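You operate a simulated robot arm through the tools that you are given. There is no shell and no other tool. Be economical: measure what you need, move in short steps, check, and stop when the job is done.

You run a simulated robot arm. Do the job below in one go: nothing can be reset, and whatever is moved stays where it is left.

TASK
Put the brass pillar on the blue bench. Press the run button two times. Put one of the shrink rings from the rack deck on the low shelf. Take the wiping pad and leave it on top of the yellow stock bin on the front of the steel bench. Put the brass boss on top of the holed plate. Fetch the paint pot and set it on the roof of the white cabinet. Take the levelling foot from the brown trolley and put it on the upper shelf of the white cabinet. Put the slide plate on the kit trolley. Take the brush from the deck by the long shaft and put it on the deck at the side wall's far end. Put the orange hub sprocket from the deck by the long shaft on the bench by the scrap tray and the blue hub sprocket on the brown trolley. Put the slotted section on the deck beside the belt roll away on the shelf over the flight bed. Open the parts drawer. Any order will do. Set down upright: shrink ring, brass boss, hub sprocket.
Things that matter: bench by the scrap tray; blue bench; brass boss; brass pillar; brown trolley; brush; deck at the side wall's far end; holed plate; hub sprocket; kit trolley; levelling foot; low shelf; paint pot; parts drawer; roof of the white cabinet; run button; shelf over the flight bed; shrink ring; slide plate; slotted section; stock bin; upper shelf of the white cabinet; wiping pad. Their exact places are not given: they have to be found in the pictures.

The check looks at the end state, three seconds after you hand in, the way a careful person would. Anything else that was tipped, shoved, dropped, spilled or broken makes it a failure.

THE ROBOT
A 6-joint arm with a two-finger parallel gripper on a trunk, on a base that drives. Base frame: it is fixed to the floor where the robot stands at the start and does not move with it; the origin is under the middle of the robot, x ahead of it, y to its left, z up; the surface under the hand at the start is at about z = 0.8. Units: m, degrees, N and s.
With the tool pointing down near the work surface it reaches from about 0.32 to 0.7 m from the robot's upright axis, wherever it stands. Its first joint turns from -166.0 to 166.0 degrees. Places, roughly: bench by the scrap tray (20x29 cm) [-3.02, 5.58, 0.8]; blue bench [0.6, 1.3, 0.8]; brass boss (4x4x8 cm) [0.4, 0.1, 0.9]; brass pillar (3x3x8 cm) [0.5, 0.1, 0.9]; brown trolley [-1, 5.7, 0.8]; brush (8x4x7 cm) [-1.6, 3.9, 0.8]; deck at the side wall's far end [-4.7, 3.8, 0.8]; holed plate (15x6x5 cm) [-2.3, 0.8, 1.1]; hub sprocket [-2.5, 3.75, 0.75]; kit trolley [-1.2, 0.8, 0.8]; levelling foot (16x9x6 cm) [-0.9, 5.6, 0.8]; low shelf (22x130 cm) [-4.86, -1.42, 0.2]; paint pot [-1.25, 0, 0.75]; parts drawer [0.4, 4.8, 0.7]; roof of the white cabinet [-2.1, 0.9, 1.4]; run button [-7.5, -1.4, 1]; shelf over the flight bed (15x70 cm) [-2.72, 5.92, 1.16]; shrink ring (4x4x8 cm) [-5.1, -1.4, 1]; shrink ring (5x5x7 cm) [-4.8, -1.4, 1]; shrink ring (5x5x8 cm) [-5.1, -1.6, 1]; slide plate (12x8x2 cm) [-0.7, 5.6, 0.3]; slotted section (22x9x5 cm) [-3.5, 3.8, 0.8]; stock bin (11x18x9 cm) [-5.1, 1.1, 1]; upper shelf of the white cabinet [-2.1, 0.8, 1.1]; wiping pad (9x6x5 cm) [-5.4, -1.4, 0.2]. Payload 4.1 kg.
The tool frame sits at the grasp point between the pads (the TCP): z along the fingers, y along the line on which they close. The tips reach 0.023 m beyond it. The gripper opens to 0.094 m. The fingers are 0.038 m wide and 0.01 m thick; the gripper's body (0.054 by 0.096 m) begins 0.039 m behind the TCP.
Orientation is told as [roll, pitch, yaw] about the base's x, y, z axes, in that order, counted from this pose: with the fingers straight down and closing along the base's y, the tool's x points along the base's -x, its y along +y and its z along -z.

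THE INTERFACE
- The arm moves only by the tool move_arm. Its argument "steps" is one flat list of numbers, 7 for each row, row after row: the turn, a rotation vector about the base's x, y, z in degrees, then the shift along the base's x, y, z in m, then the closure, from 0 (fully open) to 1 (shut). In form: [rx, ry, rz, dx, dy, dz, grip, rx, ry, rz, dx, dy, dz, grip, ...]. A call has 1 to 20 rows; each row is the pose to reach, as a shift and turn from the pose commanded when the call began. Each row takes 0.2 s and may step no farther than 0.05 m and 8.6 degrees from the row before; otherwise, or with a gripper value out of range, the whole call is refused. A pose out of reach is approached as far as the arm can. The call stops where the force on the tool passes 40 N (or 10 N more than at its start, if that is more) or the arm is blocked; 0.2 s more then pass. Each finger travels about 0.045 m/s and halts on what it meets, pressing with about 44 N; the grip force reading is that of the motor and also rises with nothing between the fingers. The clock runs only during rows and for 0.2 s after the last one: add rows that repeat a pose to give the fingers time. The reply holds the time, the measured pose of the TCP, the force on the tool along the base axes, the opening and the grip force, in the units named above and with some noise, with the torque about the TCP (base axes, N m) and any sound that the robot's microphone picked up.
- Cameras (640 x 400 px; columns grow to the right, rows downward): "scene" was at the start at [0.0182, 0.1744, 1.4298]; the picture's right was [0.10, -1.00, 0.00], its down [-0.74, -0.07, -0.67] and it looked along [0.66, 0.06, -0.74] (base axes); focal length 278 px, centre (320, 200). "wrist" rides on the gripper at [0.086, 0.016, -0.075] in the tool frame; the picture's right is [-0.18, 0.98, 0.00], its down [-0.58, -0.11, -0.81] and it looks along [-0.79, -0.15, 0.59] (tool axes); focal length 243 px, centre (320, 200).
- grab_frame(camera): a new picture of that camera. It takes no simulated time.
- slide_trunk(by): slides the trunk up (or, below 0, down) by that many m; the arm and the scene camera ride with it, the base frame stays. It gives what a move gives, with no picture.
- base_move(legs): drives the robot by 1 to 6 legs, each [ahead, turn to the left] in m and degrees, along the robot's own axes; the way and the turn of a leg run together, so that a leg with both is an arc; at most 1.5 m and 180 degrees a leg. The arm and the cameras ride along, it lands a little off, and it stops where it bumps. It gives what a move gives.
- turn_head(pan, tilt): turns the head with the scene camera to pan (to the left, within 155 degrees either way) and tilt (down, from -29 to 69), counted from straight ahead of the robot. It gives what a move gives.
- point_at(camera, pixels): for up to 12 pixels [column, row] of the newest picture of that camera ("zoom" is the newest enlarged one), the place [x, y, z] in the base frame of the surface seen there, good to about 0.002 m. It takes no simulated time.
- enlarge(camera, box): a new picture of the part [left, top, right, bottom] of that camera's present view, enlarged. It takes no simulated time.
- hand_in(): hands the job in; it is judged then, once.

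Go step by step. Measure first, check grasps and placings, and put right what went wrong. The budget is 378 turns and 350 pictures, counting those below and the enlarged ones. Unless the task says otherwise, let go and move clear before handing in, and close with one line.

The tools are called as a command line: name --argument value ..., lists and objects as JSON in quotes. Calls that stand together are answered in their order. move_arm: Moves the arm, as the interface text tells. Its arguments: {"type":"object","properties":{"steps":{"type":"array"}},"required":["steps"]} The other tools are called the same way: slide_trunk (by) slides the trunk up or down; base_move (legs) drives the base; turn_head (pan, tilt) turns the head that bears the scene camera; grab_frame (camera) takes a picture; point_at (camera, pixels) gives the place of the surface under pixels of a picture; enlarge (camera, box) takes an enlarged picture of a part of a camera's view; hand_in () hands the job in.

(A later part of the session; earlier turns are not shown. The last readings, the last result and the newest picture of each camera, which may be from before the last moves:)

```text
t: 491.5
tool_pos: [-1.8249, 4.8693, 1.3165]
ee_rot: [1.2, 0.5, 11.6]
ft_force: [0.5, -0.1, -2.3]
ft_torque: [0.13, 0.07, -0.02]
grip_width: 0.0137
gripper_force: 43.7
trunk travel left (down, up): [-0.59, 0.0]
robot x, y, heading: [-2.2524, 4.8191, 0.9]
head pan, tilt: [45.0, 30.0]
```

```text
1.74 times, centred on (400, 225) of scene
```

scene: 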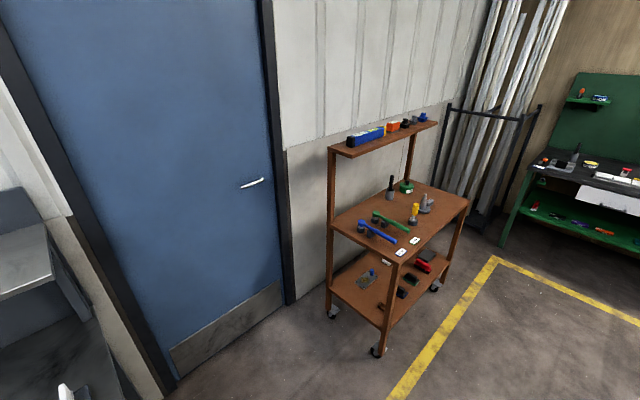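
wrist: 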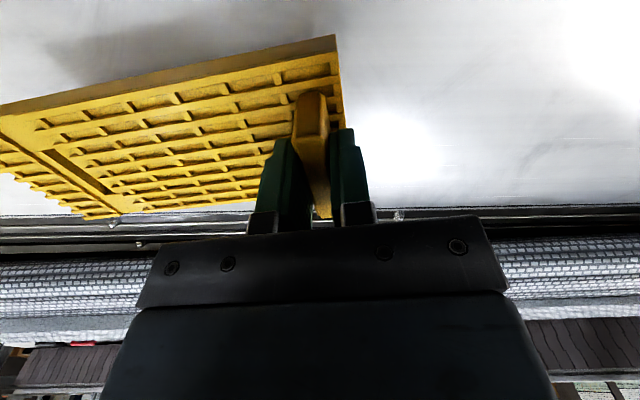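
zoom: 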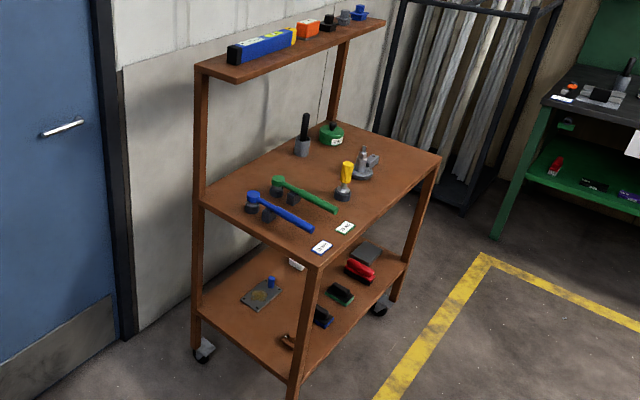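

The gap between bench end (x -2.39) and trolley (x -1.365) is about 1 m. I'll back into it with the arm pointing south, then turn west over the bench's end.

base_move --legs '[[0.38, 0], [0, -91], [-0.84, 0], [0, -90]]'

turn_head --pan 0 --tilt 30

grab_frame --camera "scene"

```text
t: 505.7
tool_pos: [-2.2915, 5.6266, 1.3167]
ee_rot: [1.2, 0.5, -167.8]
ft_force: [0.6, -0.3, -2.6]
ft_torque: [-0.14, -0.06, 0.03]
grip_width: 0.0137
gripper_force: 44.1
trunk travel left (down, up): [-0.59, 0.0]
robot x, y, heading: [-1.8699, 5.6825, -178.6]
head pan, tilt: [45.0, 30.0]
```

```text
t: 506.8
tool_pos: [-2.2907, 5.6281, 1.3159]
ee_rot: [1.1, 0.5, -167.8]
ft_force: [0.3, 0.0, -1.6]
ft_torque: [-0.14, -0.07, -0.03]
grip_width: 0.0139
gripper_force: 43.9
trunk travel left (down, up): [-0.59, 0.0]
robot x, y, heading: [-1.8681, 5.6789, -178.4]
head pan, tilt: [0.0, 30.0]
```

```text
196 pictures are left
```

scene: 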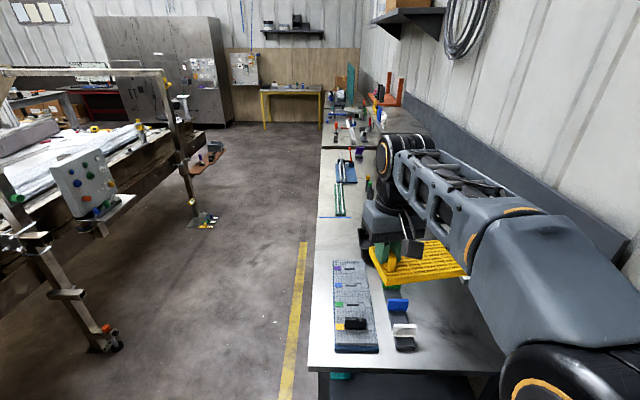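

The plate now points north; I need it pointing west along the shelf. I'll close in 0.1 m, then rotate the wrist +78° while moving over the shelf.

base_move --legs '[[0.1, 0]]'

move_arm --steps '[0, 0, 7.8, -0.006, 0.0295, 0, 1, 0, 0, 15.6, -0.012, 0.059, 0, 1, 0, 0, 23.4, -0.018, 0.0885, 0, 1, 0, 0, 31.2, -0.024, 0.118, 0, 1, 0, 0, 39, -0.03, 0.1475, 0, 1, 0, 0, 46.8, -0.036, 0.177, 0, 1, 0, 0, 54.6, -0.042, 0.2065, 0, 1, 0, 0, 62.4, -0.048, 0.236, 0, 1, 0, 0, 70.2, -0.054, 0.2655, 0, 1, 0, 0, 78, -0.06, 0.295, 0, 1, 0, 0, 78, -0.06, 0.295, 0, 1]'

grab_frame --camera "scene"

grab_frame --camera "wrist"

```text
t: 508.0
tool_pos: [-2.3916, 5.625, 1.3149]
ee_rot: [1.2, 0.6, -167.7]
ft_force: [-0.3, -0.2, -2.2]
ft_torque: [-0.15, -0.05, 0.0]
grip_width: 0.0135
gripper_force: 43.9
trunk travel left (down, up): [-0.59, 0.0]
robot x, y, heading: [-1.9655, 5.6796, -178.5]
head pan, tilt: [0.0, 30.0]
```

```text
t: 510.4
tool_pos: [-2.4511, 5.9192, 1.3187]
ee_rot: [1.2, 0.5, -89.7]
ft_force: [0.0, 0.0, -1.1]
ft_torque: [0.02, -0.1, -0.01]
grip_width: 0.0137
gripper_force: 44.0
trunk travel left (down, up): [-0.59, 0.0]
robot x, y, heading: [-1.9653, 5.6751, -178.3]
head pan, tilt: [0.0, 30.0]
```

```text
195 pictures are left
```

scene: 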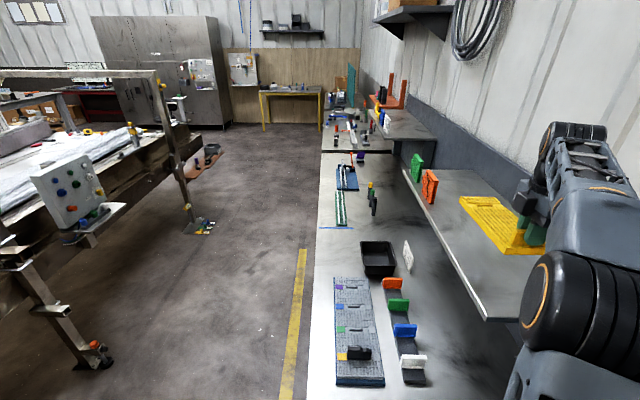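

```text
194 pictures are left
```

wrist: 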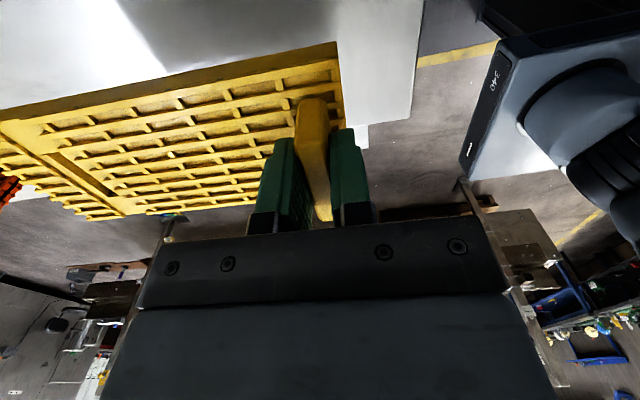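

The plate is over the shelf, but the wrist camera is now on the wall side at y of about 6.0. I'll measure the back panel before lowering.

point_at --camera "scene" --pixels '[[500, 150], [470, 160], [490, 140], [520, 170], [600, 200], [450, 190], [470, 240], [490, 310], [520, 240], [462, 200], [630, 215]]'

```text
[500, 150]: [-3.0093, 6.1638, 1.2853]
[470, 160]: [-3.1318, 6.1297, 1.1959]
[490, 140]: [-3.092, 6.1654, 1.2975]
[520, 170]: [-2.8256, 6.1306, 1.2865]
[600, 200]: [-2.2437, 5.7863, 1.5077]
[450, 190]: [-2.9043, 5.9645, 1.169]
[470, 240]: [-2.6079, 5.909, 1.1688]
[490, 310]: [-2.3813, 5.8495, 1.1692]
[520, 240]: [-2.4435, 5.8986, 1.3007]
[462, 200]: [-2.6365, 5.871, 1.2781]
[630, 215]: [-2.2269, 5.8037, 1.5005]
```

The panel is at y 6.13, so the camera clears it. I'll lower the plate onto the shelf.

move_arm --steps '[0, 0, 0, 0, 0.003, -0.04, 1, 0, 0, 0, 0, 0.003, -0.075, 1, 0, 0, 0, 0, 0.003, -0.092, 1, 0, 0, 0, 0, 0.003, -0.097, 1, 0, 0, 0, 0, 0.003, -0.099, 1, 0, 0, 0, 0, 0.003, -0.099, 1]'

enlarge --camera "scene" --box '[400, 120, 600, 330]'

```text
t: 511.8
tool_pos: [-2.4514, 5.9223, 1.2179]
ee_rot: [1.2, 0.5, -89.8]
ft_force: [-2.1, -0.5, 4.9]
ft_torque: [-0.34, 0.83, -0.01]
grip_width: 0.0136
gripper_force: 43.7
trunk travel left (down, up): [-0.59, 0.0]
robot x, y, heading: [-1.9694, 5.6829, -178.4]
head pan, tilt: [0.0, 30.0]
```

```text
1.90 times, centred on (500, 225) of scene
```

zoom: 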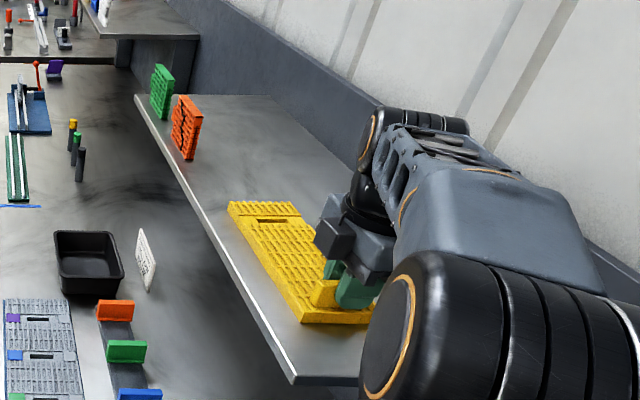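

It rests on the shelf. I'll ease off, open, and rise straight up.

move_arm --steps '[0, 0, 0, 0, 0, 0.001, 1, 0, 0, 0, 0, 0, 0.001, 0.7, 0, 0, 0, 0, 0, 0.001, 0.65, 0, 0, 0, 0, 0, 0.001, 0.65, 0, 0, 0, 0, 0, 0.03, 0.65, 0, 0, 0, 0, 0, 0.07, 0.65, 0, 0, 0, 0, 0, 0.11, 0.65]'

enlarge --camera "scene" --box '[400, 120, 600, 330]'

```text
t: 513.4
tool_pos: [-2.4506, 5.9209, 1.3267]
ee_rot: [1.3, 0.5, -89.9]
ft_force: [-0.6, -0.8, -0.2]
ft_torque: [-0.02, -0.03, 0.04]
grip_width: 0.0327
gripper_force: 0.1
trunk travel left (down, up): [-0.59, 0.0]
robot x, y, heading: [-1.9643, 5.6769, -178.2]
head pan, tilt: [0.0, 30.0]
```

```text
1.90 times, centred on (500, 225) of scene
```

zoom: 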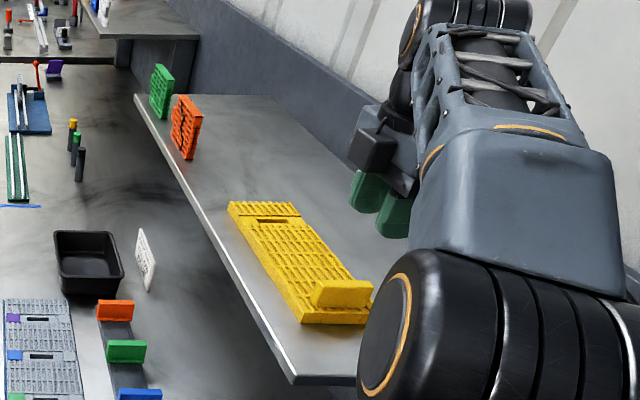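

The section lies on the shelf. Next the hub sprockets on the conveyor deck; I'll bring the arm back in front, turn south and return to the conveyor.

move_arm --steps '[0, 0, -7.8, 0.006, -0.0295, 0, 0.65, 0, 0, -15.6, 0.012, -0.059, 0, 0.65, 0, 0, -23.4, 0.018, -0.0885, 0, 0.65, 0, 0, -31.2, 0.024, -0.118, 0, 0.65, 0, 0, -39, 0.03, -0.1475, 0, 0.65, 0, 0, -46.8, 0.036, -0.177, 0, 0.65, 0, 0, -54.6, 0.042, -0.2065, 0, 0.65, 0, 0, -62.4, 0.048, -0.236, 0, 0.65, 0, 0, -70.2, 0.054, -0.2655, 0, 0.65, 0, 0, -78, 0.06, -0.265, 0, 0.65, 0, 0, -86, 0.06, -0.265, 0, 0.65, 0, 0, -88, 0.06, -0.265, 0, 0.65]'

base_move --legs '[[0.0, 88.5], [0.95, 0]]'

turn_head --pan -15 --tilt 40

grab_frame --camera "scene"

```text
t: 516.0
tool_pos: [-2.3894, 5.6566, 1.3286]
ee_rot: [1.2, 0.5, -177.8]
ft_force: [0.1, 0.7, 0.3]
ft_torque: [0.0, -0.01, 0.03]
grip_width: 0.0331
gripper_force: 0.0
trunk travel left (down, up): [-0.59, 0.0]
robot x, y, heading: [-1.9683, 5.6746, -178.4]
head pan, tilt: [0.0, 30.0]
```

```text
t: 524.5
tool_pos: [-1.9576, 4.3388, 1.3282]
ee_rot: [1.2, 0.6, -89.1]
ft_force: [0.5, 0.4, -0.3]
ft_torque: [0.04, 0.01, 0.01]
grip_width: 0.0328
gripper_force: 0.1
trunk travel left (down, up): [-0.59, 0.0]
robot x, y, heading: [-1.9704, 4.7626, -89.7]
head pan, tilt: [0.0, 30.0]
```

```text
t: 525.3
tool_pos: [-1.9569, 4.3389, 1.3274]
ee_rot: [1.2, 0.5, -88.9]
ft_force: [0.0, 0.2, -0.9]
ft_torque: [0.02, -0.01, -0.02]
grip_width: 0.033
gripper_force: 0.0
trunk travel left (down, up): [-0.59, 0.0]
robot x, y, heading: [-1.9723, 4.7619, -89.6]
head pan, tilt: [-15.0, 40.0]
```

```text
191 pictures are left
```

scene: 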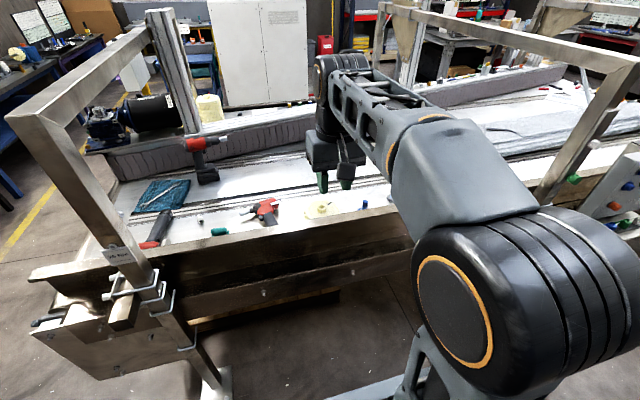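

The deck here holds a red-black item at (157,230), drill tools, and a pale disc at (323,208). I'll enlarge and also look further right.

enlarge --camera "scene" --box '[110, 150, 390, 270]'

point_at --camera "scene" --pixels '[[157, 230], [150, 244], [163, 218], [218, 231], [265, 210], [323, 208], [363, 203], [200, 222], [280, 222], [130, 245], [220, 385], [120, 270]]'

turn_head --pan -45 --tilt 38

grab_frame --camera "scene"

```text
2.29 times, centred on (250, 210) of scene
```

zoom: 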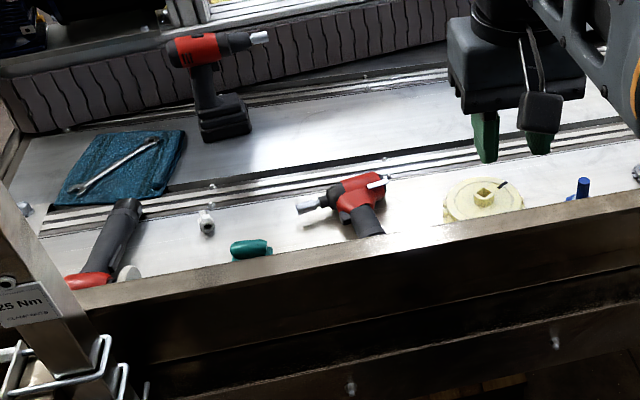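

```text
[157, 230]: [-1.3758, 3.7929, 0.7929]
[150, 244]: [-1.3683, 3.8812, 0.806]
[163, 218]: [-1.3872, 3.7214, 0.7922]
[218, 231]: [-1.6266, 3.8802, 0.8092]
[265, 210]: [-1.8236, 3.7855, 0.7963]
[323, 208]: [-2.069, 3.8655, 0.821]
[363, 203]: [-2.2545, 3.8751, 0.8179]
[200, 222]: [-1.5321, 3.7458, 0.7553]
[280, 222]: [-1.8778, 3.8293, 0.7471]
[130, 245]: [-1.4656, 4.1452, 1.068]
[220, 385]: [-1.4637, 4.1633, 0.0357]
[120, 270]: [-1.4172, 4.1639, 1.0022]
```

```text
t: 526.2
tool_pos: [-1.9556, 4.3375, 1.328]
ee_rot: [1.2, 0.6, -89.0]
ft_force: [-0.1, -0.3, -1.0]
ft_torque: [0.05, -0.03, 0.0]
grip_width: 0.0332
gripper_force: 0.1
trunk travel left (down, up): [-0.59, 0.0]
robot x, y, heading: [-1.9694, 4.7634, -89.7]
head pan, tilt: [-45.0, 38.0]
```

```text
189 pictures are left
```

scene: 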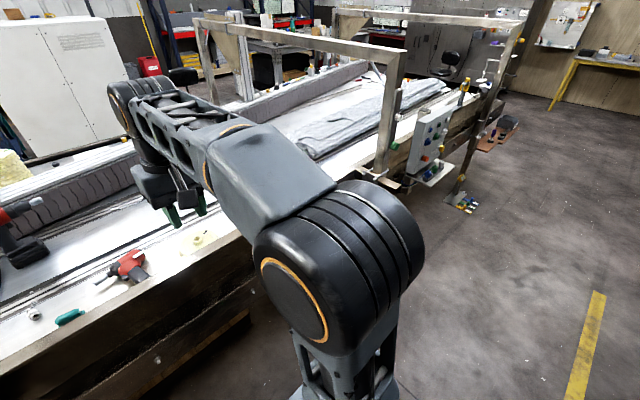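

The teal brush is at (-1.627,3.88) and the blue hub piece at (-2.255,3.875). I'll first shift west to about x -2.35 to see the sprockets up close.

base_move --legs '[[0, -90], [0.4, 0], [0, 90], [0.32, 0]]'

turn_head --pan 5 --tilt 50

grab_frame --camera "scene"

grab_frame --camera "wrist"

```text
t: 538.2
tool_pos: [-2.3456, 4.0165, 1.3291]
ee_rot: [1.2, 0.4, -87.7]
ft_force: [0.0, -0.3, 0.4]
ft_torque: [0.01, 0.01, 0.04]
grip_width: 0.0331
gripper_force: 0.0
trunk travel left (down, up): [-0.59, 0.0]
robot x, y, heading: [-2.3658, 4.4385, -88.3]
head pan, tilt: [-45.0, 38.0]
```

```text
t: 539.4
tool_pos: [-2.3445, 4.0179, 1.3286]
ee_rot: [1.2, 0.4, -87.7]
ft_force: [0.1, -0.5, 0.4]
ft_torque: [0.03, -0.01, -0.03]
grip_width: 0.0329
gripper_force: 0.1
trunk travel left (down, up): [-0.59, 0.0]
robot x, y, heading: [-2.3659, 4.4394, -88.6]
head pan, tilt: [5.0, 50.0]
```

```text
188 pictures are left
```

scene: 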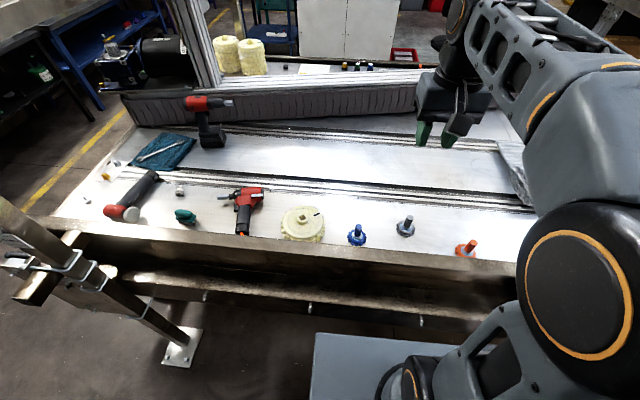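

```text
187 pictures are left
```

wrist: 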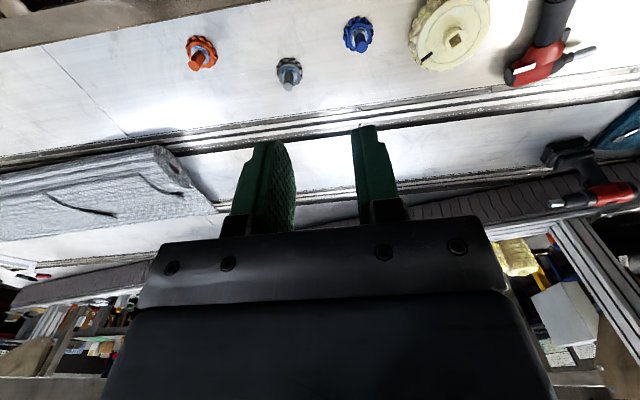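

Orange, grey and blue hub sprockets stand in a row at (466,249), (405,226), (357,233). I'll lower the trunk and measure the orange and blue ones from the wrist view.

slide_trunk --by -0.19

grab_frame --camera "wrist"

enlarge --camera "wrist" --box '[120, 0, 440, 120]'

enlarge --camera "scene" --box '[330, 160, 500, 270]'

```text
t: 541.4
tool_pos: [-2.345, 4.0177, 1.138]
ee_rot: [1.1, 0.5, -87.7]
ft_force: [0.2, -0.8, -0.2]
ft_torque: [0.02, 0.03, -0.06]
grip_width: 0.0329
gripper_force: 0.0
trunk travel left (down, up): [-0.4, 0.19]
robot x, y, heading: [-2.3672, 4.442, -88.4]
head pan, tilt: [5.0, 50.0]
```

```text
186 pictures are left
```

wrist: 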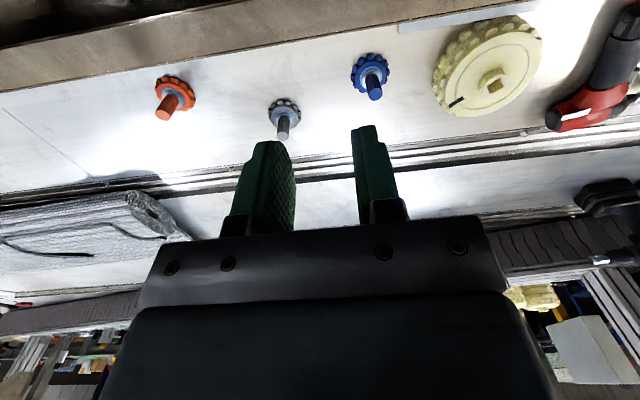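

```text
2.00 times, centred on (280, 60) of wrist
```

zoom: 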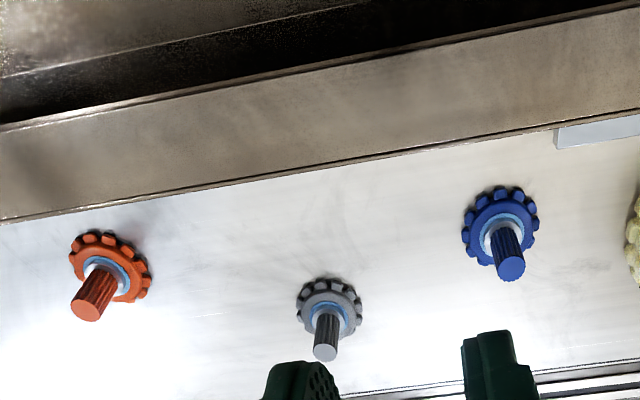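

```text
3.64 times, centred on (415, 215) of scene
```

zoom: 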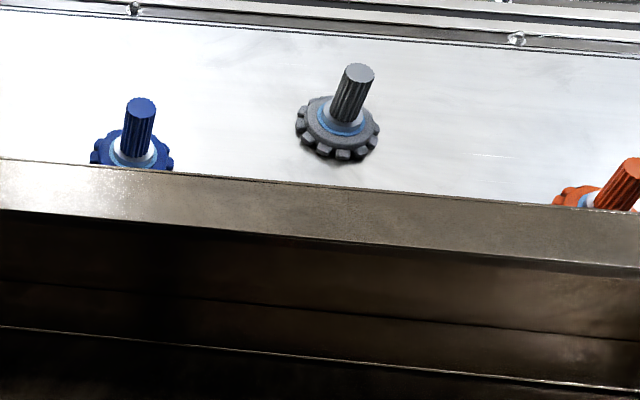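

point_at --camera "wrist" --pixels '[[163, 112], [168, 98], [175, 80], [158, 110], [168, 114], [376, 94], [372, 94], [380, 93], [371, 78], [282, 137], [140, 115]]'

```text
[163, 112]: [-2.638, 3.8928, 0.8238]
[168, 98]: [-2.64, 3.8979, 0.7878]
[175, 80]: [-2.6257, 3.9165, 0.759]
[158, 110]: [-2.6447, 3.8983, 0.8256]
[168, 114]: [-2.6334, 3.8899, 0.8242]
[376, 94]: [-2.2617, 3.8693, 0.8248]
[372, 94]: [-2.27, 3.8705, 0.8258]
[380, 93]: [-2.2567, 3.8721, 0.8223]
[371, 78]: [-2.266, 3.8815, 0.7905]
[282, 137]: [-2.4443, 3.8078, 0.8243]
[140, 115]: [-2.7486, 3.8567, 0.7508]
```

The orange hub's top is at (-2.639,3.893,0.825), close to the wall, so I'll turn the wrist 90° to keep the camera away from the wall. Then I'll hover above it.

point_at --camera "wrist" --pixels '[[140, 106], [300, 79], [60, 60], [200, 50]]'

move_arm --steps '[0, 0, 8.2, -0.027, -0.011, 0, 0.5, 0, 0, 16.4, -0.054, -0.022, 0, 0.5, 0, 0, 24.6, -0.081, -0.033, 0, 0.5, 0, 0, 32.8, -0.108, -0.044, 0, 0.5, 0, 0, 41, -0.135, -0.056, 0, 0.5, 0, 0, 49.2, -0.162, -0.068, 0, 0.5, 0, 0, 57.4, -0.189, -0.08, 0, 0.5, 0, 0, 65.6, -0.216, -0.092, 0, 0.5, 0, 0, 73.8, -0.243, -0.104, 0, 0.5, 0, 0, 82, -0.27, -0.115, -0.01, 0.5, 0, 0, 89, -0.2945, -0.125, -0.03, 0.5, 0, 0, 89, -0.2945, -0.125, -0.075, 0.5, 0, 0, 89, -0.2945, -0.125, -0.12, 0.5, 0, 0, 89, -0.2945, -0.125, -0.16, 0.5]'

grab_frame --camera "wrist"

```text
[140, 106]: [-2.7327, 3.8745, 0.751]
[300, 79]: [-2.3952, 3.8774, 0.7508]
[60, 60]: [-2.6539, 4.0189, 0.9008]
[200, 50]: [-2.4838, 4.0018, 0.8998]
```

```text
t: 544.4
tool_pos: [-2.64, 3.8923, 0.9815]
ee_rot: [1.2, 0.4, 1.3]
ft_force: [0.1, 0.3, 0.0]
ft_torque: [0.01, 0.01, 0.01]
grip_width: 0.047
gripper_force: 0.1
trunk travel left (down, up): [-0.4, 0.19]
robot x, y, heading: [-2.3668, 4.4375, -88.5]
head pan, tilt: [5.0, 50.0]
```

```text
183 pictures are left
```

wrist: 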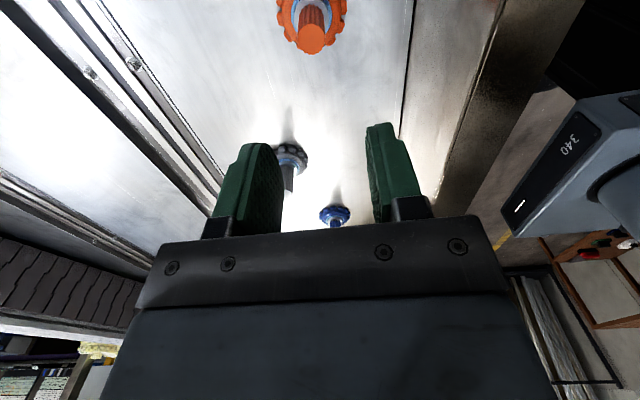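

point_at --camera "wrist" --pixels '[[311, 40], [301, 40], [321, 40], [311, 32], [311, 49], [315, 15], [345, 20]]'

```text
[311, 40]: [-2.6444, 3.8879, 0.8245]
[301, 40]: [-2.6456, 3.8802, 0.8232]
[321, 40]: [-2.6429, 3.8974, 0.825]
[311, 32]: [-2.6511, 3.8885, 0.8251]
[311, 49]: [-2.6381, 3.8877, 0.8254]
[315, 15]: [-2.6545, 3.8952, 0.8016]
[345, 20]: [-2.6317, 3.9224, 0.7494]
```

The hub centre is (-2.6445,3.888). I'll descend to TCP 0.803, grip, and lift.

move_arm --steps '[0, 0, 0, -0.0045, -0.004, -0.045, 0.5, 0, 0, 0, -0.0045, -0.004, -0.09, 0.5, 0, 0, 0, -0.0045, -0.004, -0.135, 0.5, 0, 0, 0, -0.0045, -0.004, -0.165, 0.5, 0, 0, 0, -0.0045, -0.004, -0.1785, 0.5, 0, 0, 0, -0.0045, -0.004, -0.1785, 0.5, 0, 0, 0, -0.0045, -0.004, -0.1785, 1, 0, 0, 0, -0.0045, -0.004, -0.1785, 1, 0, 0, 0, -0.0045, -0.004, -0.1785, 1, 0, 0, 0, -0.0045, -0.004, -0.1785, 1, 0, 0, 0, -0.0045, -0.004, -0.14, 1, 0, 0, 0, -0.0045, -0.004, -0.1, 1, 0, 0, 0, -0.0045, -0.004, -0.06, 1, 0, 0, 0, -0.0045, -0.004, -0.02, 1, 0, 0, 0, -0.0045, -0.004, 0.02, 1, 0, 0, 0, -0.0045, -0.004, 0.06, 1, 0, 0, 0, -0.0045, -0.004, 0.1, 1]'

grab_frame --camera "wrist"

```text
t: 548.0
tool_pos: [-2.6471, 3.8881, 1.0777]
ee_rot: [1.3, 0.6, 1.3]
ft_force: [-0.8, -0.1, -1.6]
ft_torque: [0.01, -0.03, 0.0]
grip_width: 0.0232
gripper_force: 43.8
trunk travel left (down, up): [-0.4, 0.19]
robot x, y, heading: [-2.366, 4.4418, -88.4]
head pan, tilt: [5.0, 50.0]
```

```text
182 pictures are left
```

wrist: 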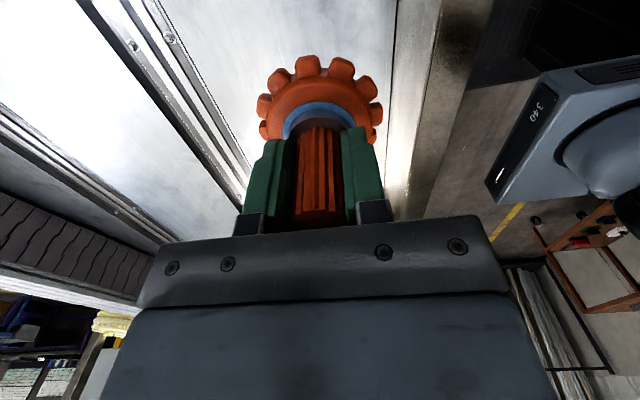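

The orange sprocket is held, its foot 0.0535 m below the TCP. I'll pull in, back off, and go to the bench by the scrap tray.

move_arm --steps '[0, 0, 0, 0.035, 0.02, 0.02, 1, 0, 0, 0, 0.07, 0.04, 0.04, 1, 0, 0, 0, 0.105, 0.06, 0.06, 1, 0, 0, 0, 0.14, 0.08, 0.06, 1, 0, 0, 0, 0.175, 0.1, 0.06, 1, 0, 0, 0, 0.21, 0.12, 0.06, 1, 0, 0, 0, 0.245, 0.135, 0.06, 1, 0, 0, 0, 0.275, 0.15, 0.06, 1]'

base_move --legs '[[-0.36, 0], [0, -91], [0.63, 0], [0, -90]]'

turn_head --pan 10 --tilt 35

grab_frame --camera "scene"

```text
t: 549.8
tool_pos: [-2.3681, 4.0386, 1.1375]
ee_rot: [1.3, 0.6, 1.2]
ft_force: [0.1, 0.7, -2.2]
ft_torque: [0.01, 0.01, 0.0]
grip_width: 0.0238
gripper_force: 44.5
trunk travel left (down, up): [-0.4, 0.19]
robot x, y, heading: [-2.3654, 4.44, -88.7]
head pan, tilt: [5.0, 50.0]
```

```text
t: 563.0
tool_pos: [-3.0161, 5.1715, 1.1364]
ee_rot: [1.2, 0.5, -178.9]
ft_force: [-0.3, 0.4, -1.8]
ft_torque: [0.01, 0.0, -0.01]
grip_width: 0.0234
gripper_force: 43.5
trunk travel left (down, up): [-0.4, 0.19]
robot x, y, heading: [-3.0181, 4.7695, 91.4]
head pan, tilt: [5.0, 50.0]
```

```text
t: 563.8
tool_pos: [-3.0169, 5.1701, 1.137]
ee_rot: [1.2, 0.5, -178.9]
ft_force: [0.1, -0.8, -1.3]
ft_torque: [0.01, -0.02, -0.01]
grip_width: 0.0232
gripper_force: 43.6
trunk travel left (down, up): [-0.4, 0.19]
robot x, y, heading: [-3.0197, 4.7722, 91.5]
head pan, tilt: [10.0, 35.0]
```

```text
181 pictures are left
```

scene: 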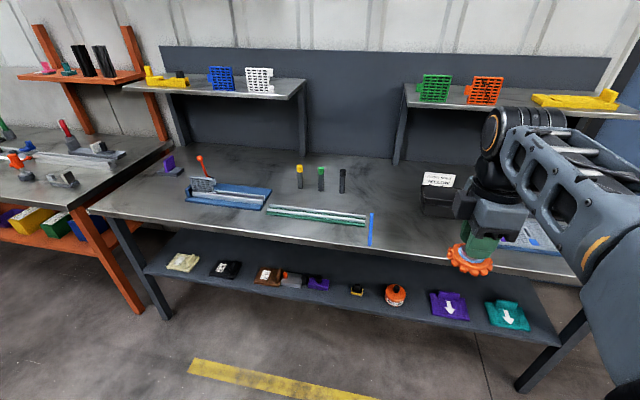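

The free bench patch left of the black scrap tray is around (400,215). I'll measure it.

point_at --camera "scene" --pixels '[[400, 215], [372, 215], [370, 243], [425, 205], [420, 215], [400, 190], [400, 245], [410, 225]]'

enlarge --camera "scene" --box '[340, 150, 500, 280]'

```text
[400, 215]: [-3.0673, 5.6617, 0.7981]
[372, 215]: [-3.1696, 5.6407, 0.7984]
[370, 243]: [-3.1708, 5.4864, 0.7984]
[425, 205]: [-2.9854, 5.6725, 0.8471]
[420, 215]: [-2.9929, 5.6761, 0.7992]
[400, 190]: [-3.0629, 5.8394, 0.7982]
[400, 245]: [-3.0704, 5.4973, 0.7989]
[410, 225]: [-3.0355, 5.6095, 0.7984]
```

```text
3.08 times, centred on (420, 215) of scene
```

zoom: 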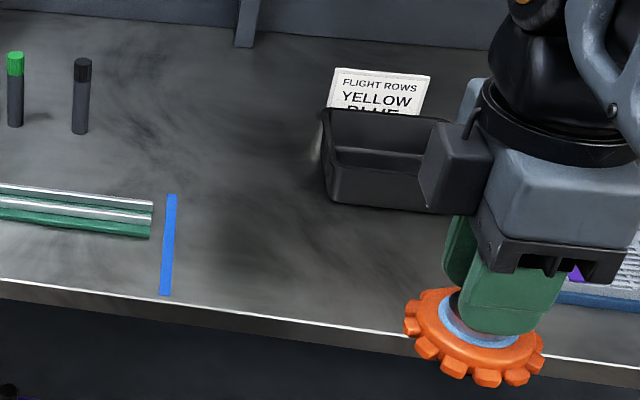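

The patch spans x -3.17 to -2.985 at z 0.7985. I'll close in 0.2 m and set the sprocket at about (-3.07,5.575).

base_move --legs '[[0.2, 0]]'

move_arm --steps '[0, 0, 0, -0.008, 0.04, 0, 1, 0, 0, 0, -0.016, 0.08, 0, 1, 0, 0, 0, -0.024, 0.12, 0, 1, 0, 0, 0, -0.032, 0.16, 0, 1, 0, 0, 0, -0.04, 0.205, 0, 1, 0, 0, 0, -0.04, 0.205, -0.05, 1, 0, 0, 0, -0.04, 0.205, -0.1, 1, 0, 0, 0, -0.04, 0.205, -0.15, 1, 0, 0, 0, -0.04, 0.205, -0.2, 1, 0, 0, 0, -0.04, 0.205, -0.25, 1]'

grab_frame --camera "scene"

```text
t: 565.4
tool_pos: [-3.0215, 5.3725, 1.137]
ee_rot: [1.3, 0.5, -179.0]
ft_force: [0.1, -0.6, -1.7]
ft_torque: [-0.02, 0.01, -0.03]
grip_width: 0.0232
gripper_force: 43.8
trunk travel left (down, up): [-0.4, 0.19]
robot x, y, heading: [-3.0265, 4.9734, 91.2]
head pan, tilt: [10.0, 35.0]
```

```text
t: 567.6
tool_pos: [-3.0644, 5.58, 0.8826]
ee_rot: [1.1, 0.4, -179.0]
ft_force: [-0.1, -0.5, -1.8]
ft_torque: [-0.04, -0.02, -0.03]
grip_width: 0.0232
gripper_force: 44.5
trunk travel left (down, up): [-0.4, 0.19]
robot x, y, heading: [-3.0242, 4.9741, 91.1]
head pan, tilt: [10.0, 35.0]
```

```text
179 pictures are left
```

scene: 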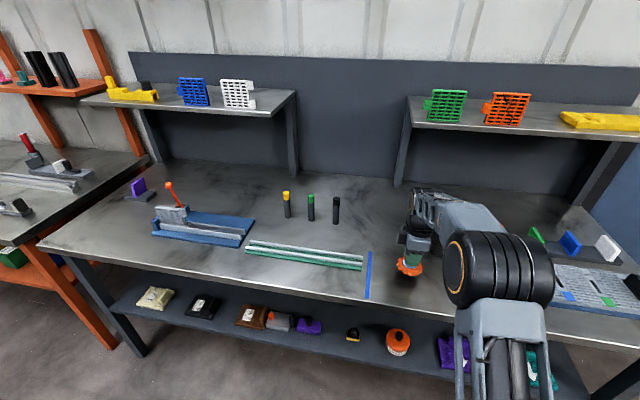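

The sprocket hangs about 3 cm above the free patch. I'll lower it, release and rise.

move_arm --steps '[0, 0, 0, 0, 0, -0.015, 1, 0, 0, 0, 0, 0, -0.025, 1, 0, 0, 0, 0, 0, -0.0285, 1, 0, 0, 0, 0, 0, -0.03, 1, 0, 0, 0, 0, 0, -0.03, 0.7, 0, 0, 0, 0, 0, -0.03, 0.5, 0, 0, 0, 0, 0, -0.03, 0.5, 0, 0, 0, 0, 0, 0.01, 0.5, 0, 0, 0, 0, 0, 0.055, 0.5, 0, 0, 0, 0, 0, 0.1, 0.5, 0, 0, 0, 0, 0, 0.145, 0.5, 0, 0, 0, 0, 0, 0.19, 0.5, 0, 0, 0, 0, -0.04, 0.22, 0.5, 0, 0, 0, 0.015, -0.08, 0.24, 0.5, 0, 0, 0, 0.03, -0.12, 0.25, 0.5, 0, 0, 0, 0.04, -0.16, 0.25, 0.5, 0, 0, 0, 0.04, -0.2, 0.25, 0.5]'

grab_frame --camera "scene"

enlarge --camera "scene" --box '[340, 190, 480, 310]'

```text
t: 571.2
tool_pos: [-3.023, 5.3787, 1.1391]
ee_rot: [1.3, 0.5, -179.2]
ft_force: [-0.7, -0.5, -0.7]
ft_torque: [0.0, 0.04, -0.02]
grip_width: 0.0467
gripper_force: 0.1
trunk travel left (down, up): [-0.4, 0.19]
robot x, y, heading: [-3.0231, 4.972, 91.4]
head pan, tilt: [10.0, 35.0]
```

```text
178 pictures are left
```

scene: 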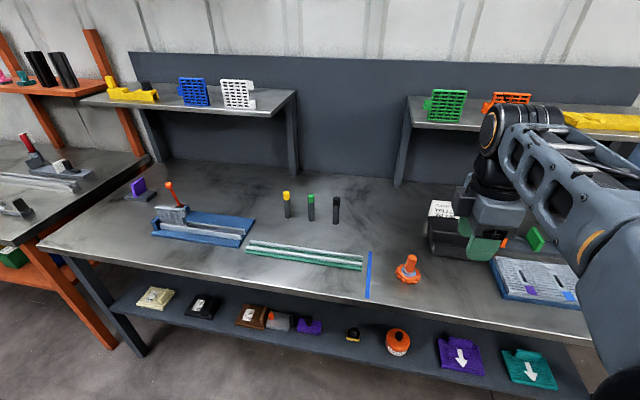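

```text
3.33 times, centred on (410, 250) of scene
```

zoom: 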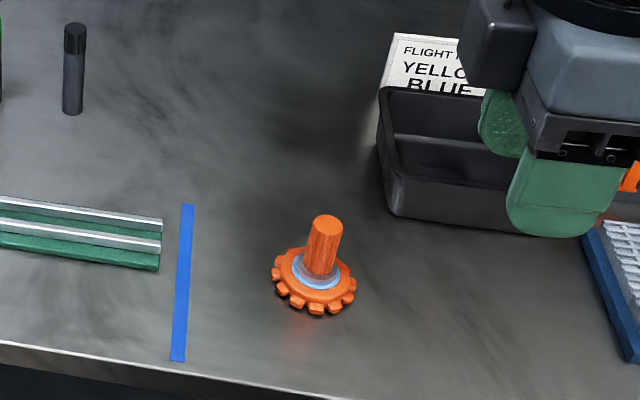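

The orange sprocket stands upright in the patch. Next the brush, so I'll drive east to about (-1.85,4.44) facing the conveyor.

base_move --legs '[[-0.2, 0], [0, -91.5], [1.2, 0], [0, -90]]'

base_move --legs '[[0.33, 0]]'

turn_head --pan 15 --tilt 50

grab_frame --camera "scene"

enlarge --camera "scene" --box '[230, 170, 400, 290]'

```text
t: 586.2
tool_pos: [-1.8303, 4.3823, 1.1389]
ee_rot: [1.3, 0.4, -0.8]
ft_force: [-0.4, 0.1, 0.0]
ft_torque: [-0.01, 0.02, -0.02]
grip_width: 0.0472
gripper_force: 0.2
trunk travel left (down, up): [-0.4, 0.19]
robot x, y, heading: [-1.817, 4.7937, -90.6]
head pan, tilt: [10.0, 35.0]
```

```text
t: 588.4
tool_pos: [-1.8349, 4.0487, 1.1375]
ee_rot: [1.3, 0.6, -1.1]
ft_force: [0.3, 0.4, -1.0]
ft_torque: [0.02, 0.02, 0.01]
grip_width: 0.0471
gripper_force: 0.1
trunk travel left (down, up): [-0.4, 0.19]
robot x, y, heading: [-1.8192, 4.4582, -90.9]
head pan, tilt: [10.0, 35.0]
```

```text
t: 589.2
tool_pos: [-1.836, 4.0482, 1.1388]
ee_rot: [1.2, 0.4, -1.1]
ft_force: [-0.5, -0.1, -0.3]
ft_torque: [0.0, -0.02, -0.02]
grip_width: 0.047
gripper_force: 0.1
trunk travel left (down, up): [-0.4, 0.19]
robot x, y, heading: [-1.818, 4.4544, -91.2]
head pan, tilt: [15.0, 50.0]
```

```text
176 pictures are left
```

scene: 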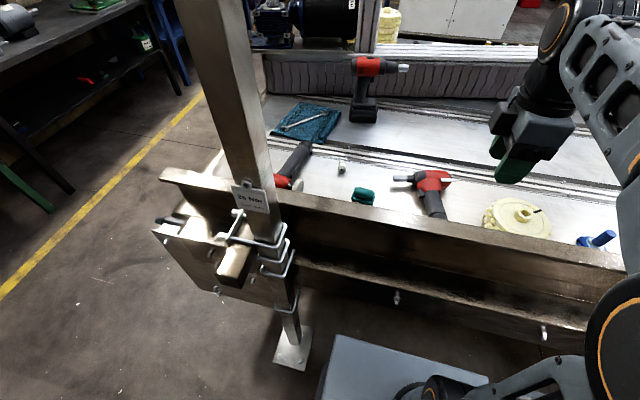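

```text
3.33 times, centred on (315, 230) of scene
```

zoom: 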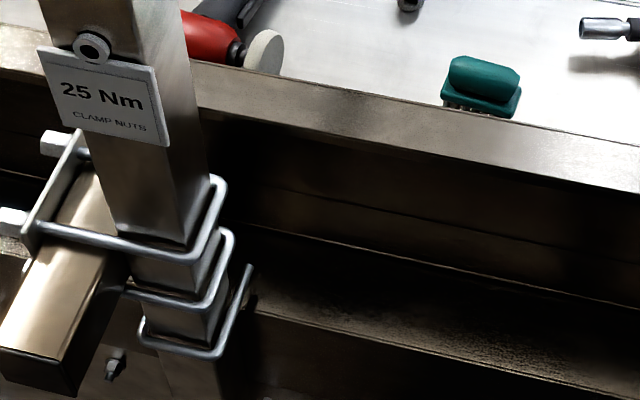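

The teal brush lies along x near (-1.627,3.88), good for closing along y as the wrist now is. I'll hover over it.

move_arm --steps '[0, 0, 0, 0.03, -0.035, 0, 0.2, 0, 0, 0, 0.06, -0.07, 0, 0.2, 0, 0, 0, 0.095, -0.1, 0, 0.2, 0, 0, 0, 0.13, -0.13, 0, 0.2, 0, 0, 0, 0.165, -0.155, 0, 0.2, 0, 0, 0, 0.205, -0.17, -0.01, 0.2, 0, 0, 0, 0.205, -0.17, -0.055, 0.2, 0, 0, 0, 0.205, -0.17, -0.1, 0.2, 0, 0, 0, 0.205, -0.17, -0.14, 0.2]'

grab_frame --camera "wrist"

```text
t: 591.2
tool_pos: [-1.6315, 3.8765, 0.9976]
ee_rot: [1.3, 0.5, -0.9]
ft_force: [0.5, 0.0, -0.2]
ft_torque: [-0.01, 0.01, 0.03]
grip_width: 0.0754
gripper_force: 0.0
trunk travel left (down, up): [-0.4, 0.19]
robot x, y, heading: [-1.8181, 4.4502, -91.0]
head pan, tilt: [15.0, 50.0]
```

```text
174 pictures are left
```

wrist: 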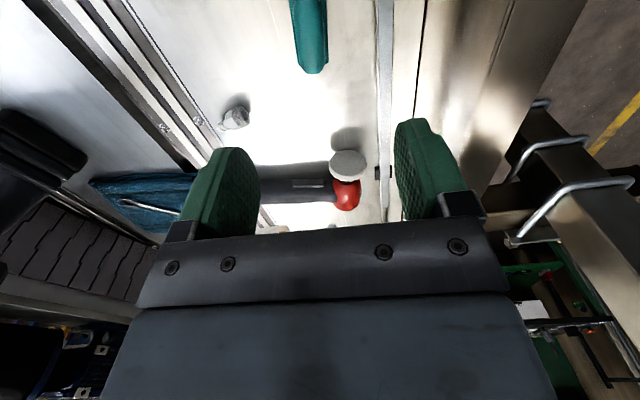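

enlarge --camera "wrist" --box '[260, 0, 380, 90]'

point_at --camera "wrist" --pixels '[[309, 30], [311, 55], [314, 68], [298, 20], [325, 20], [309, 8], [330, 65], [328, 40]]'

```text
4.44 times, centred on (320, 45) of wrist
```

zoom: 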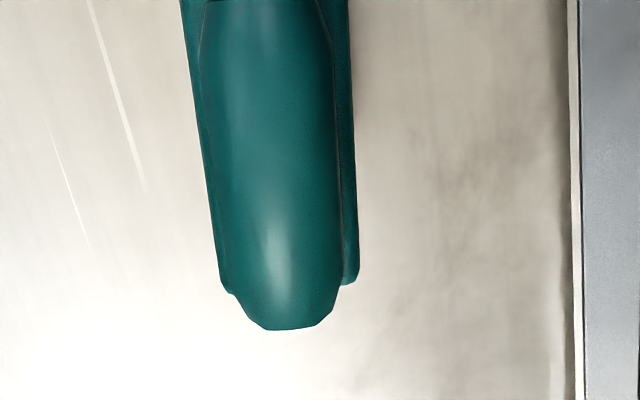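

```text
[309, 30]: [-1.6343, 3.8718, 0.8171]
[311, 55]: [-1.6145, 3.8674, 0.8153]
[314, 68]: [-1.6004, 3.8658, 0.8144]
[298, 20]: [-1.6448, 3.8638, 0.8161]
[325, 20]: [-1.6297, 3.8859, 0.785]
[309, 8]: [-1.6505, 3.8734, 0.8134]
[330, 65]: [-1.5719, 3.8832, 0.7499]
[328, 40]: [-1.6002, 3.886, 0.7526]
```

The handle is at (-1.634,3.871), top 0.817, turned about -9°. I'll check the grey strip next to the wall before descending.

point_at --camera "wrist" --pixels '[[383, 60], [390, 100], [376, 60], [386, 20], [415, 60], [340, 160]]'

```text
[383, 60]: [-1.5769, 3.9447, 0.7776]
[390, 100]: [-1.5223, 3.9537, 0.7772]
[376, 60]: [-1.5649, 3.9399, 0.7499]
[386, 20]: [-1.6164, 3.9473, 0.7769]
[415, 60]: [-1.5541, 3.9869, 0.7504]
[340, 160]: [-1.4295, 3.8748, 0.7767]
```

The strip starts at y 3.94, leaving about 2.5 cm. I'll descend with the fingers at 66 mm, grip the handle and lift.

move_arm --steps '[0, 0, -4, -0.0025, -0.0055, -0.04, 0.3, 0, 0, -8.4, -0.0025, -0.0055, -0.08, 0.3, 0, 0, -8.4, -0.0025, -0.0055, -0.125, 0.3, 0, 0, -8.4, -0.0025, -0.0055, -0.165, 0.3, 0, 0, -8.4, -0.0025, -0.0055, -0.19, 0.3, 0, 0, -8.4, -0.0025, -0.0055, -0.2, 0.3, 0, 0, -8.4, -0.0025, -0.0055, -0.2, 0.3, 0, 0, -8.4, -0.0025, -0.0055, -0.2, 1, 0, 0, -8.4, -0.0025, -0.0055, -0.2, 1, 0, 0, -8.4, -0.0025, -0.0055, -0.2, 1, 0, 0, -8.4, -0.0025, -0.0055, -0.2, 1, 0, 0, -8.4, -0.0025, -0.0055, -0.16, 1, 0, 0, -8.4, -0.0025, -0.0055, -0.12, 1, 0, 0, -8.4, -0.0025, -0.0055, -0.08, 1, 0, 0, -8.4, -0.0025, -0.0055, -0.04, 1, 0, 0, -8.4, -0.0025, -0.0055, 0, 1, 0, 0, -8.4, -0.0025, -0.0055, 0.04, 1, 0, 0, -8.4, -0.0025, -0.0055, 0.08, 1]'

grab_frame --camera "wrist"

```text
t: 595.0
tool_pos: [-1.6315, 3.8708, 1.0773]
ee_rot: [1.3, 0.5, -9.5]
ft_force: [-0.2, -0.6, -0.5]
ft_torque: [-0.02, -0.02, 0.01]
grip_width: 0.0349
gripper_force: 44.0
trunk travel left (down, up): [-0.4, 0.19]
robot x, y, heading: [-1.8198, 4.4547, -90.9]
head pan, tilt: [15.0, 50.0]
```

```text
172 pictures are left
```

wrist: 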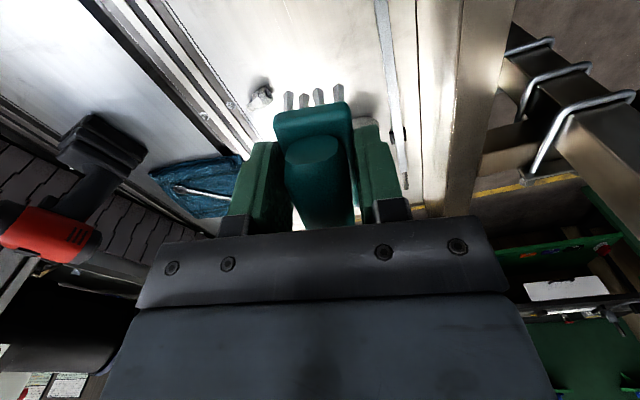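

The brush is held, bristles 0.0475 m below the TCP. I'll pull in, back off, and drive west along the aisle to the wall's far end.

move_arm --steps '[0, 0, 0, -0.03, 0.02, 0.02, 1, 0, 0, 0, -0.06, 0.045, 0.04, 1, 0, 0, 0, -0.095, 0.07, 0.06, 1, 0, 0, 0, -0.13, 0.1, 0.06, 1, 0, 0, 0, -0.16, 0.135, 0.06, 1, 0, 0, 0, -0.19, 0.17, 0.06, 1]'

base_move --legs '[[-0.36, 0], [0, -89], [1.45, 0], [1.42, 0]]'

turn_head --pan 75 --tilt 35

grab_frame --camera "scene"

```text
t: 596.4
tool_pos: [-1.8269, 4.0426, 1.139]
ee_rot: [1.3, 0.5, -9.5]
ft_force: [0.2, 0.1, -1.0]
ft_torque: [0.02, 0.01, -0.01]
grip_width: 0.0347
gripper_force: 43.9
trunk travel left (down, up): [-0.4, 0.19]
robot x, y, heading: [-1.822, 4.4523, -91.0]
head pan, tilt: [15.0, 50.0]
```

```text
t: 615.8
tool_pos: [-5.0697, 4.7368, 1.1395]
ee_rot: [1.3, 0.5, -97.3]
ft_force: [0.7, 0.5, 0.7]
ft_torque: [0.04, -0.01, -0.02]
grip_width: 0.0349
gripper_force: 44.4
trunk travel left (down, up): [-0.4, 0.19]
robot x, y, heading: [-4.6581, 4.7419, -178.7]
head pan, tilt: [15.0, 50.0]
```

```text
t: 617.1
tool_pos: [-5.0702, 4.7366, 1.1392]
ee_rot: [1.3, 0.5, -97.4]
ft_force: [-0.5, 0.3, -1.6]
ft_torque: [-0.03, 0.02, 0.01]
grip_width: 0.035
gripper_force: 43.8
trunk travel left (down, up): [-0.4, 0.19]
robot x, y, heading: [-4.6587, 4.7498, -178.9]
head pan, tilt: [75.0, 35.0]
```

```text
171 pictures are left
```

scene: 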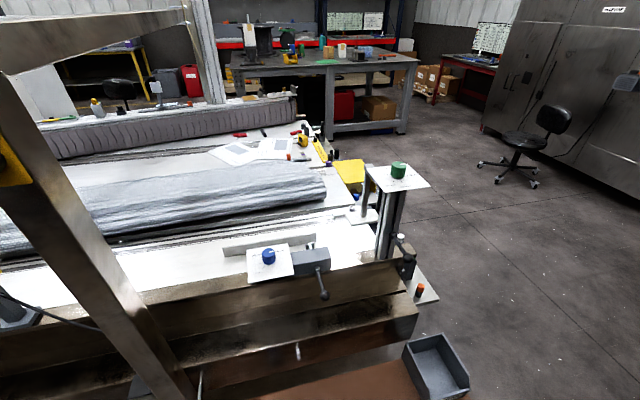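

The deck's end is in view: free white strip around (190,270), a clamp plate on the wall at (268,260). I'll measure candidate spots.

point_at --camera "scene" --pixels '[[190, 270], [150, 275], [220, 265], [215, 255], [260, 245], [340, 235], [268, 265], [310, 265], [330, 255], [100, 290], [160, 320], [350, 380]]'

enlarge --camera "scene" --box '[100, 190, 440, 320]'

```text
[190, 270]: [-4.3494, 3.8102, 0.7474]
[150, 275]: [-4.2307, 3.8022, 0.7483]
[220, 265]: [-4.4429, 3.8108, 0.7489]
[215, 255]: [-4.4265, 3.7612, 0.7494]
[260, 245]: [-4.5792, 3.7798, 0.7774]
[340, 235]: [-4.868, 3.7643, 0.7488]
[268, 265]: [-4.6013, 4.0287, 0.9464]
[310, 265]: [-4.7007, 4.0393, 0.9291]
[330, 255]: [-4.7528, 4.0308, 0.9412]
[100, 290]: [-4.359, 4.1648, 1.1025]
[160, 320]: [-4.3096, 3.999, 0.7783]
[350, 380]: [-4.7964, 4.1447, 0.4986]
```

```text
1.88 times, centred on (270, 255) of scene
```

zoom: 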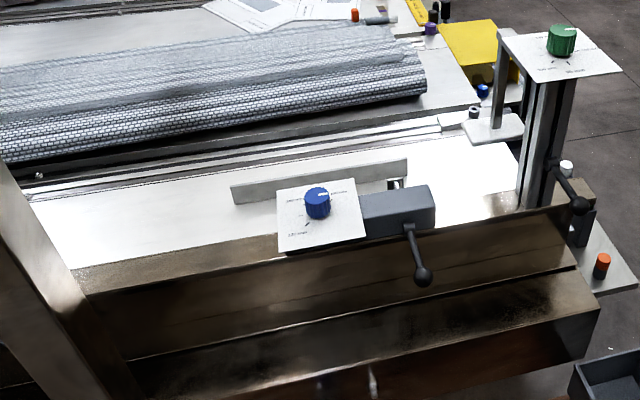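

The guide bar and clamp occupy the strip at x -4.47 to -4.85, with free deck beyond it near (345,240). I'll measure that part and the column next to it.

point_at --camera "scene" --pixels '[[345, 245], [355, 244], [365, 240], [350, 232], [366, 228], [372, 245], [380, 250], [318, 240], [336, 252], [385, 180], [400, 175], [325, 238]]'

enlarge --camera "scene" --box '[290, 150, 450, 310]'

```text
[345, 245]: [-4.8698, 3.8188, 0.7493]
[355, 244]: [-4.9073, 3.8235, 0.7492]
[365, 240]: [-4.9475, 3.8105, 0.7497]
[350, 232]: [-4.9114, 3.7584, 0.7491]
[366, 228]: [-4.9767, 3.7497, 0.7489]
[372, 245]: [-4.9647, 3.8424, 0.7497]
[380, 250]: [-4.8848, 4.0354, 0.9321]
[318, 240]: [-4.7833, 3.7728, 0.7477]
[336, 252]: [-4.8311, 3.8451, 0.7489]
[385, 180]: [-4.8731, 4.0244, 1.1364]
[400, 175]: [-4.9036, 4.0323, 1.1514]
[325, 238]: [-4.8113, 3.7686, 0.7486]
```

```text
2.50 times, centred on (370, 230) of scene
```

zoom: 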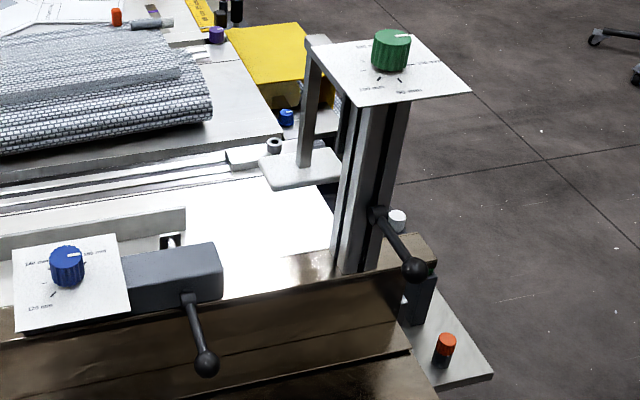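

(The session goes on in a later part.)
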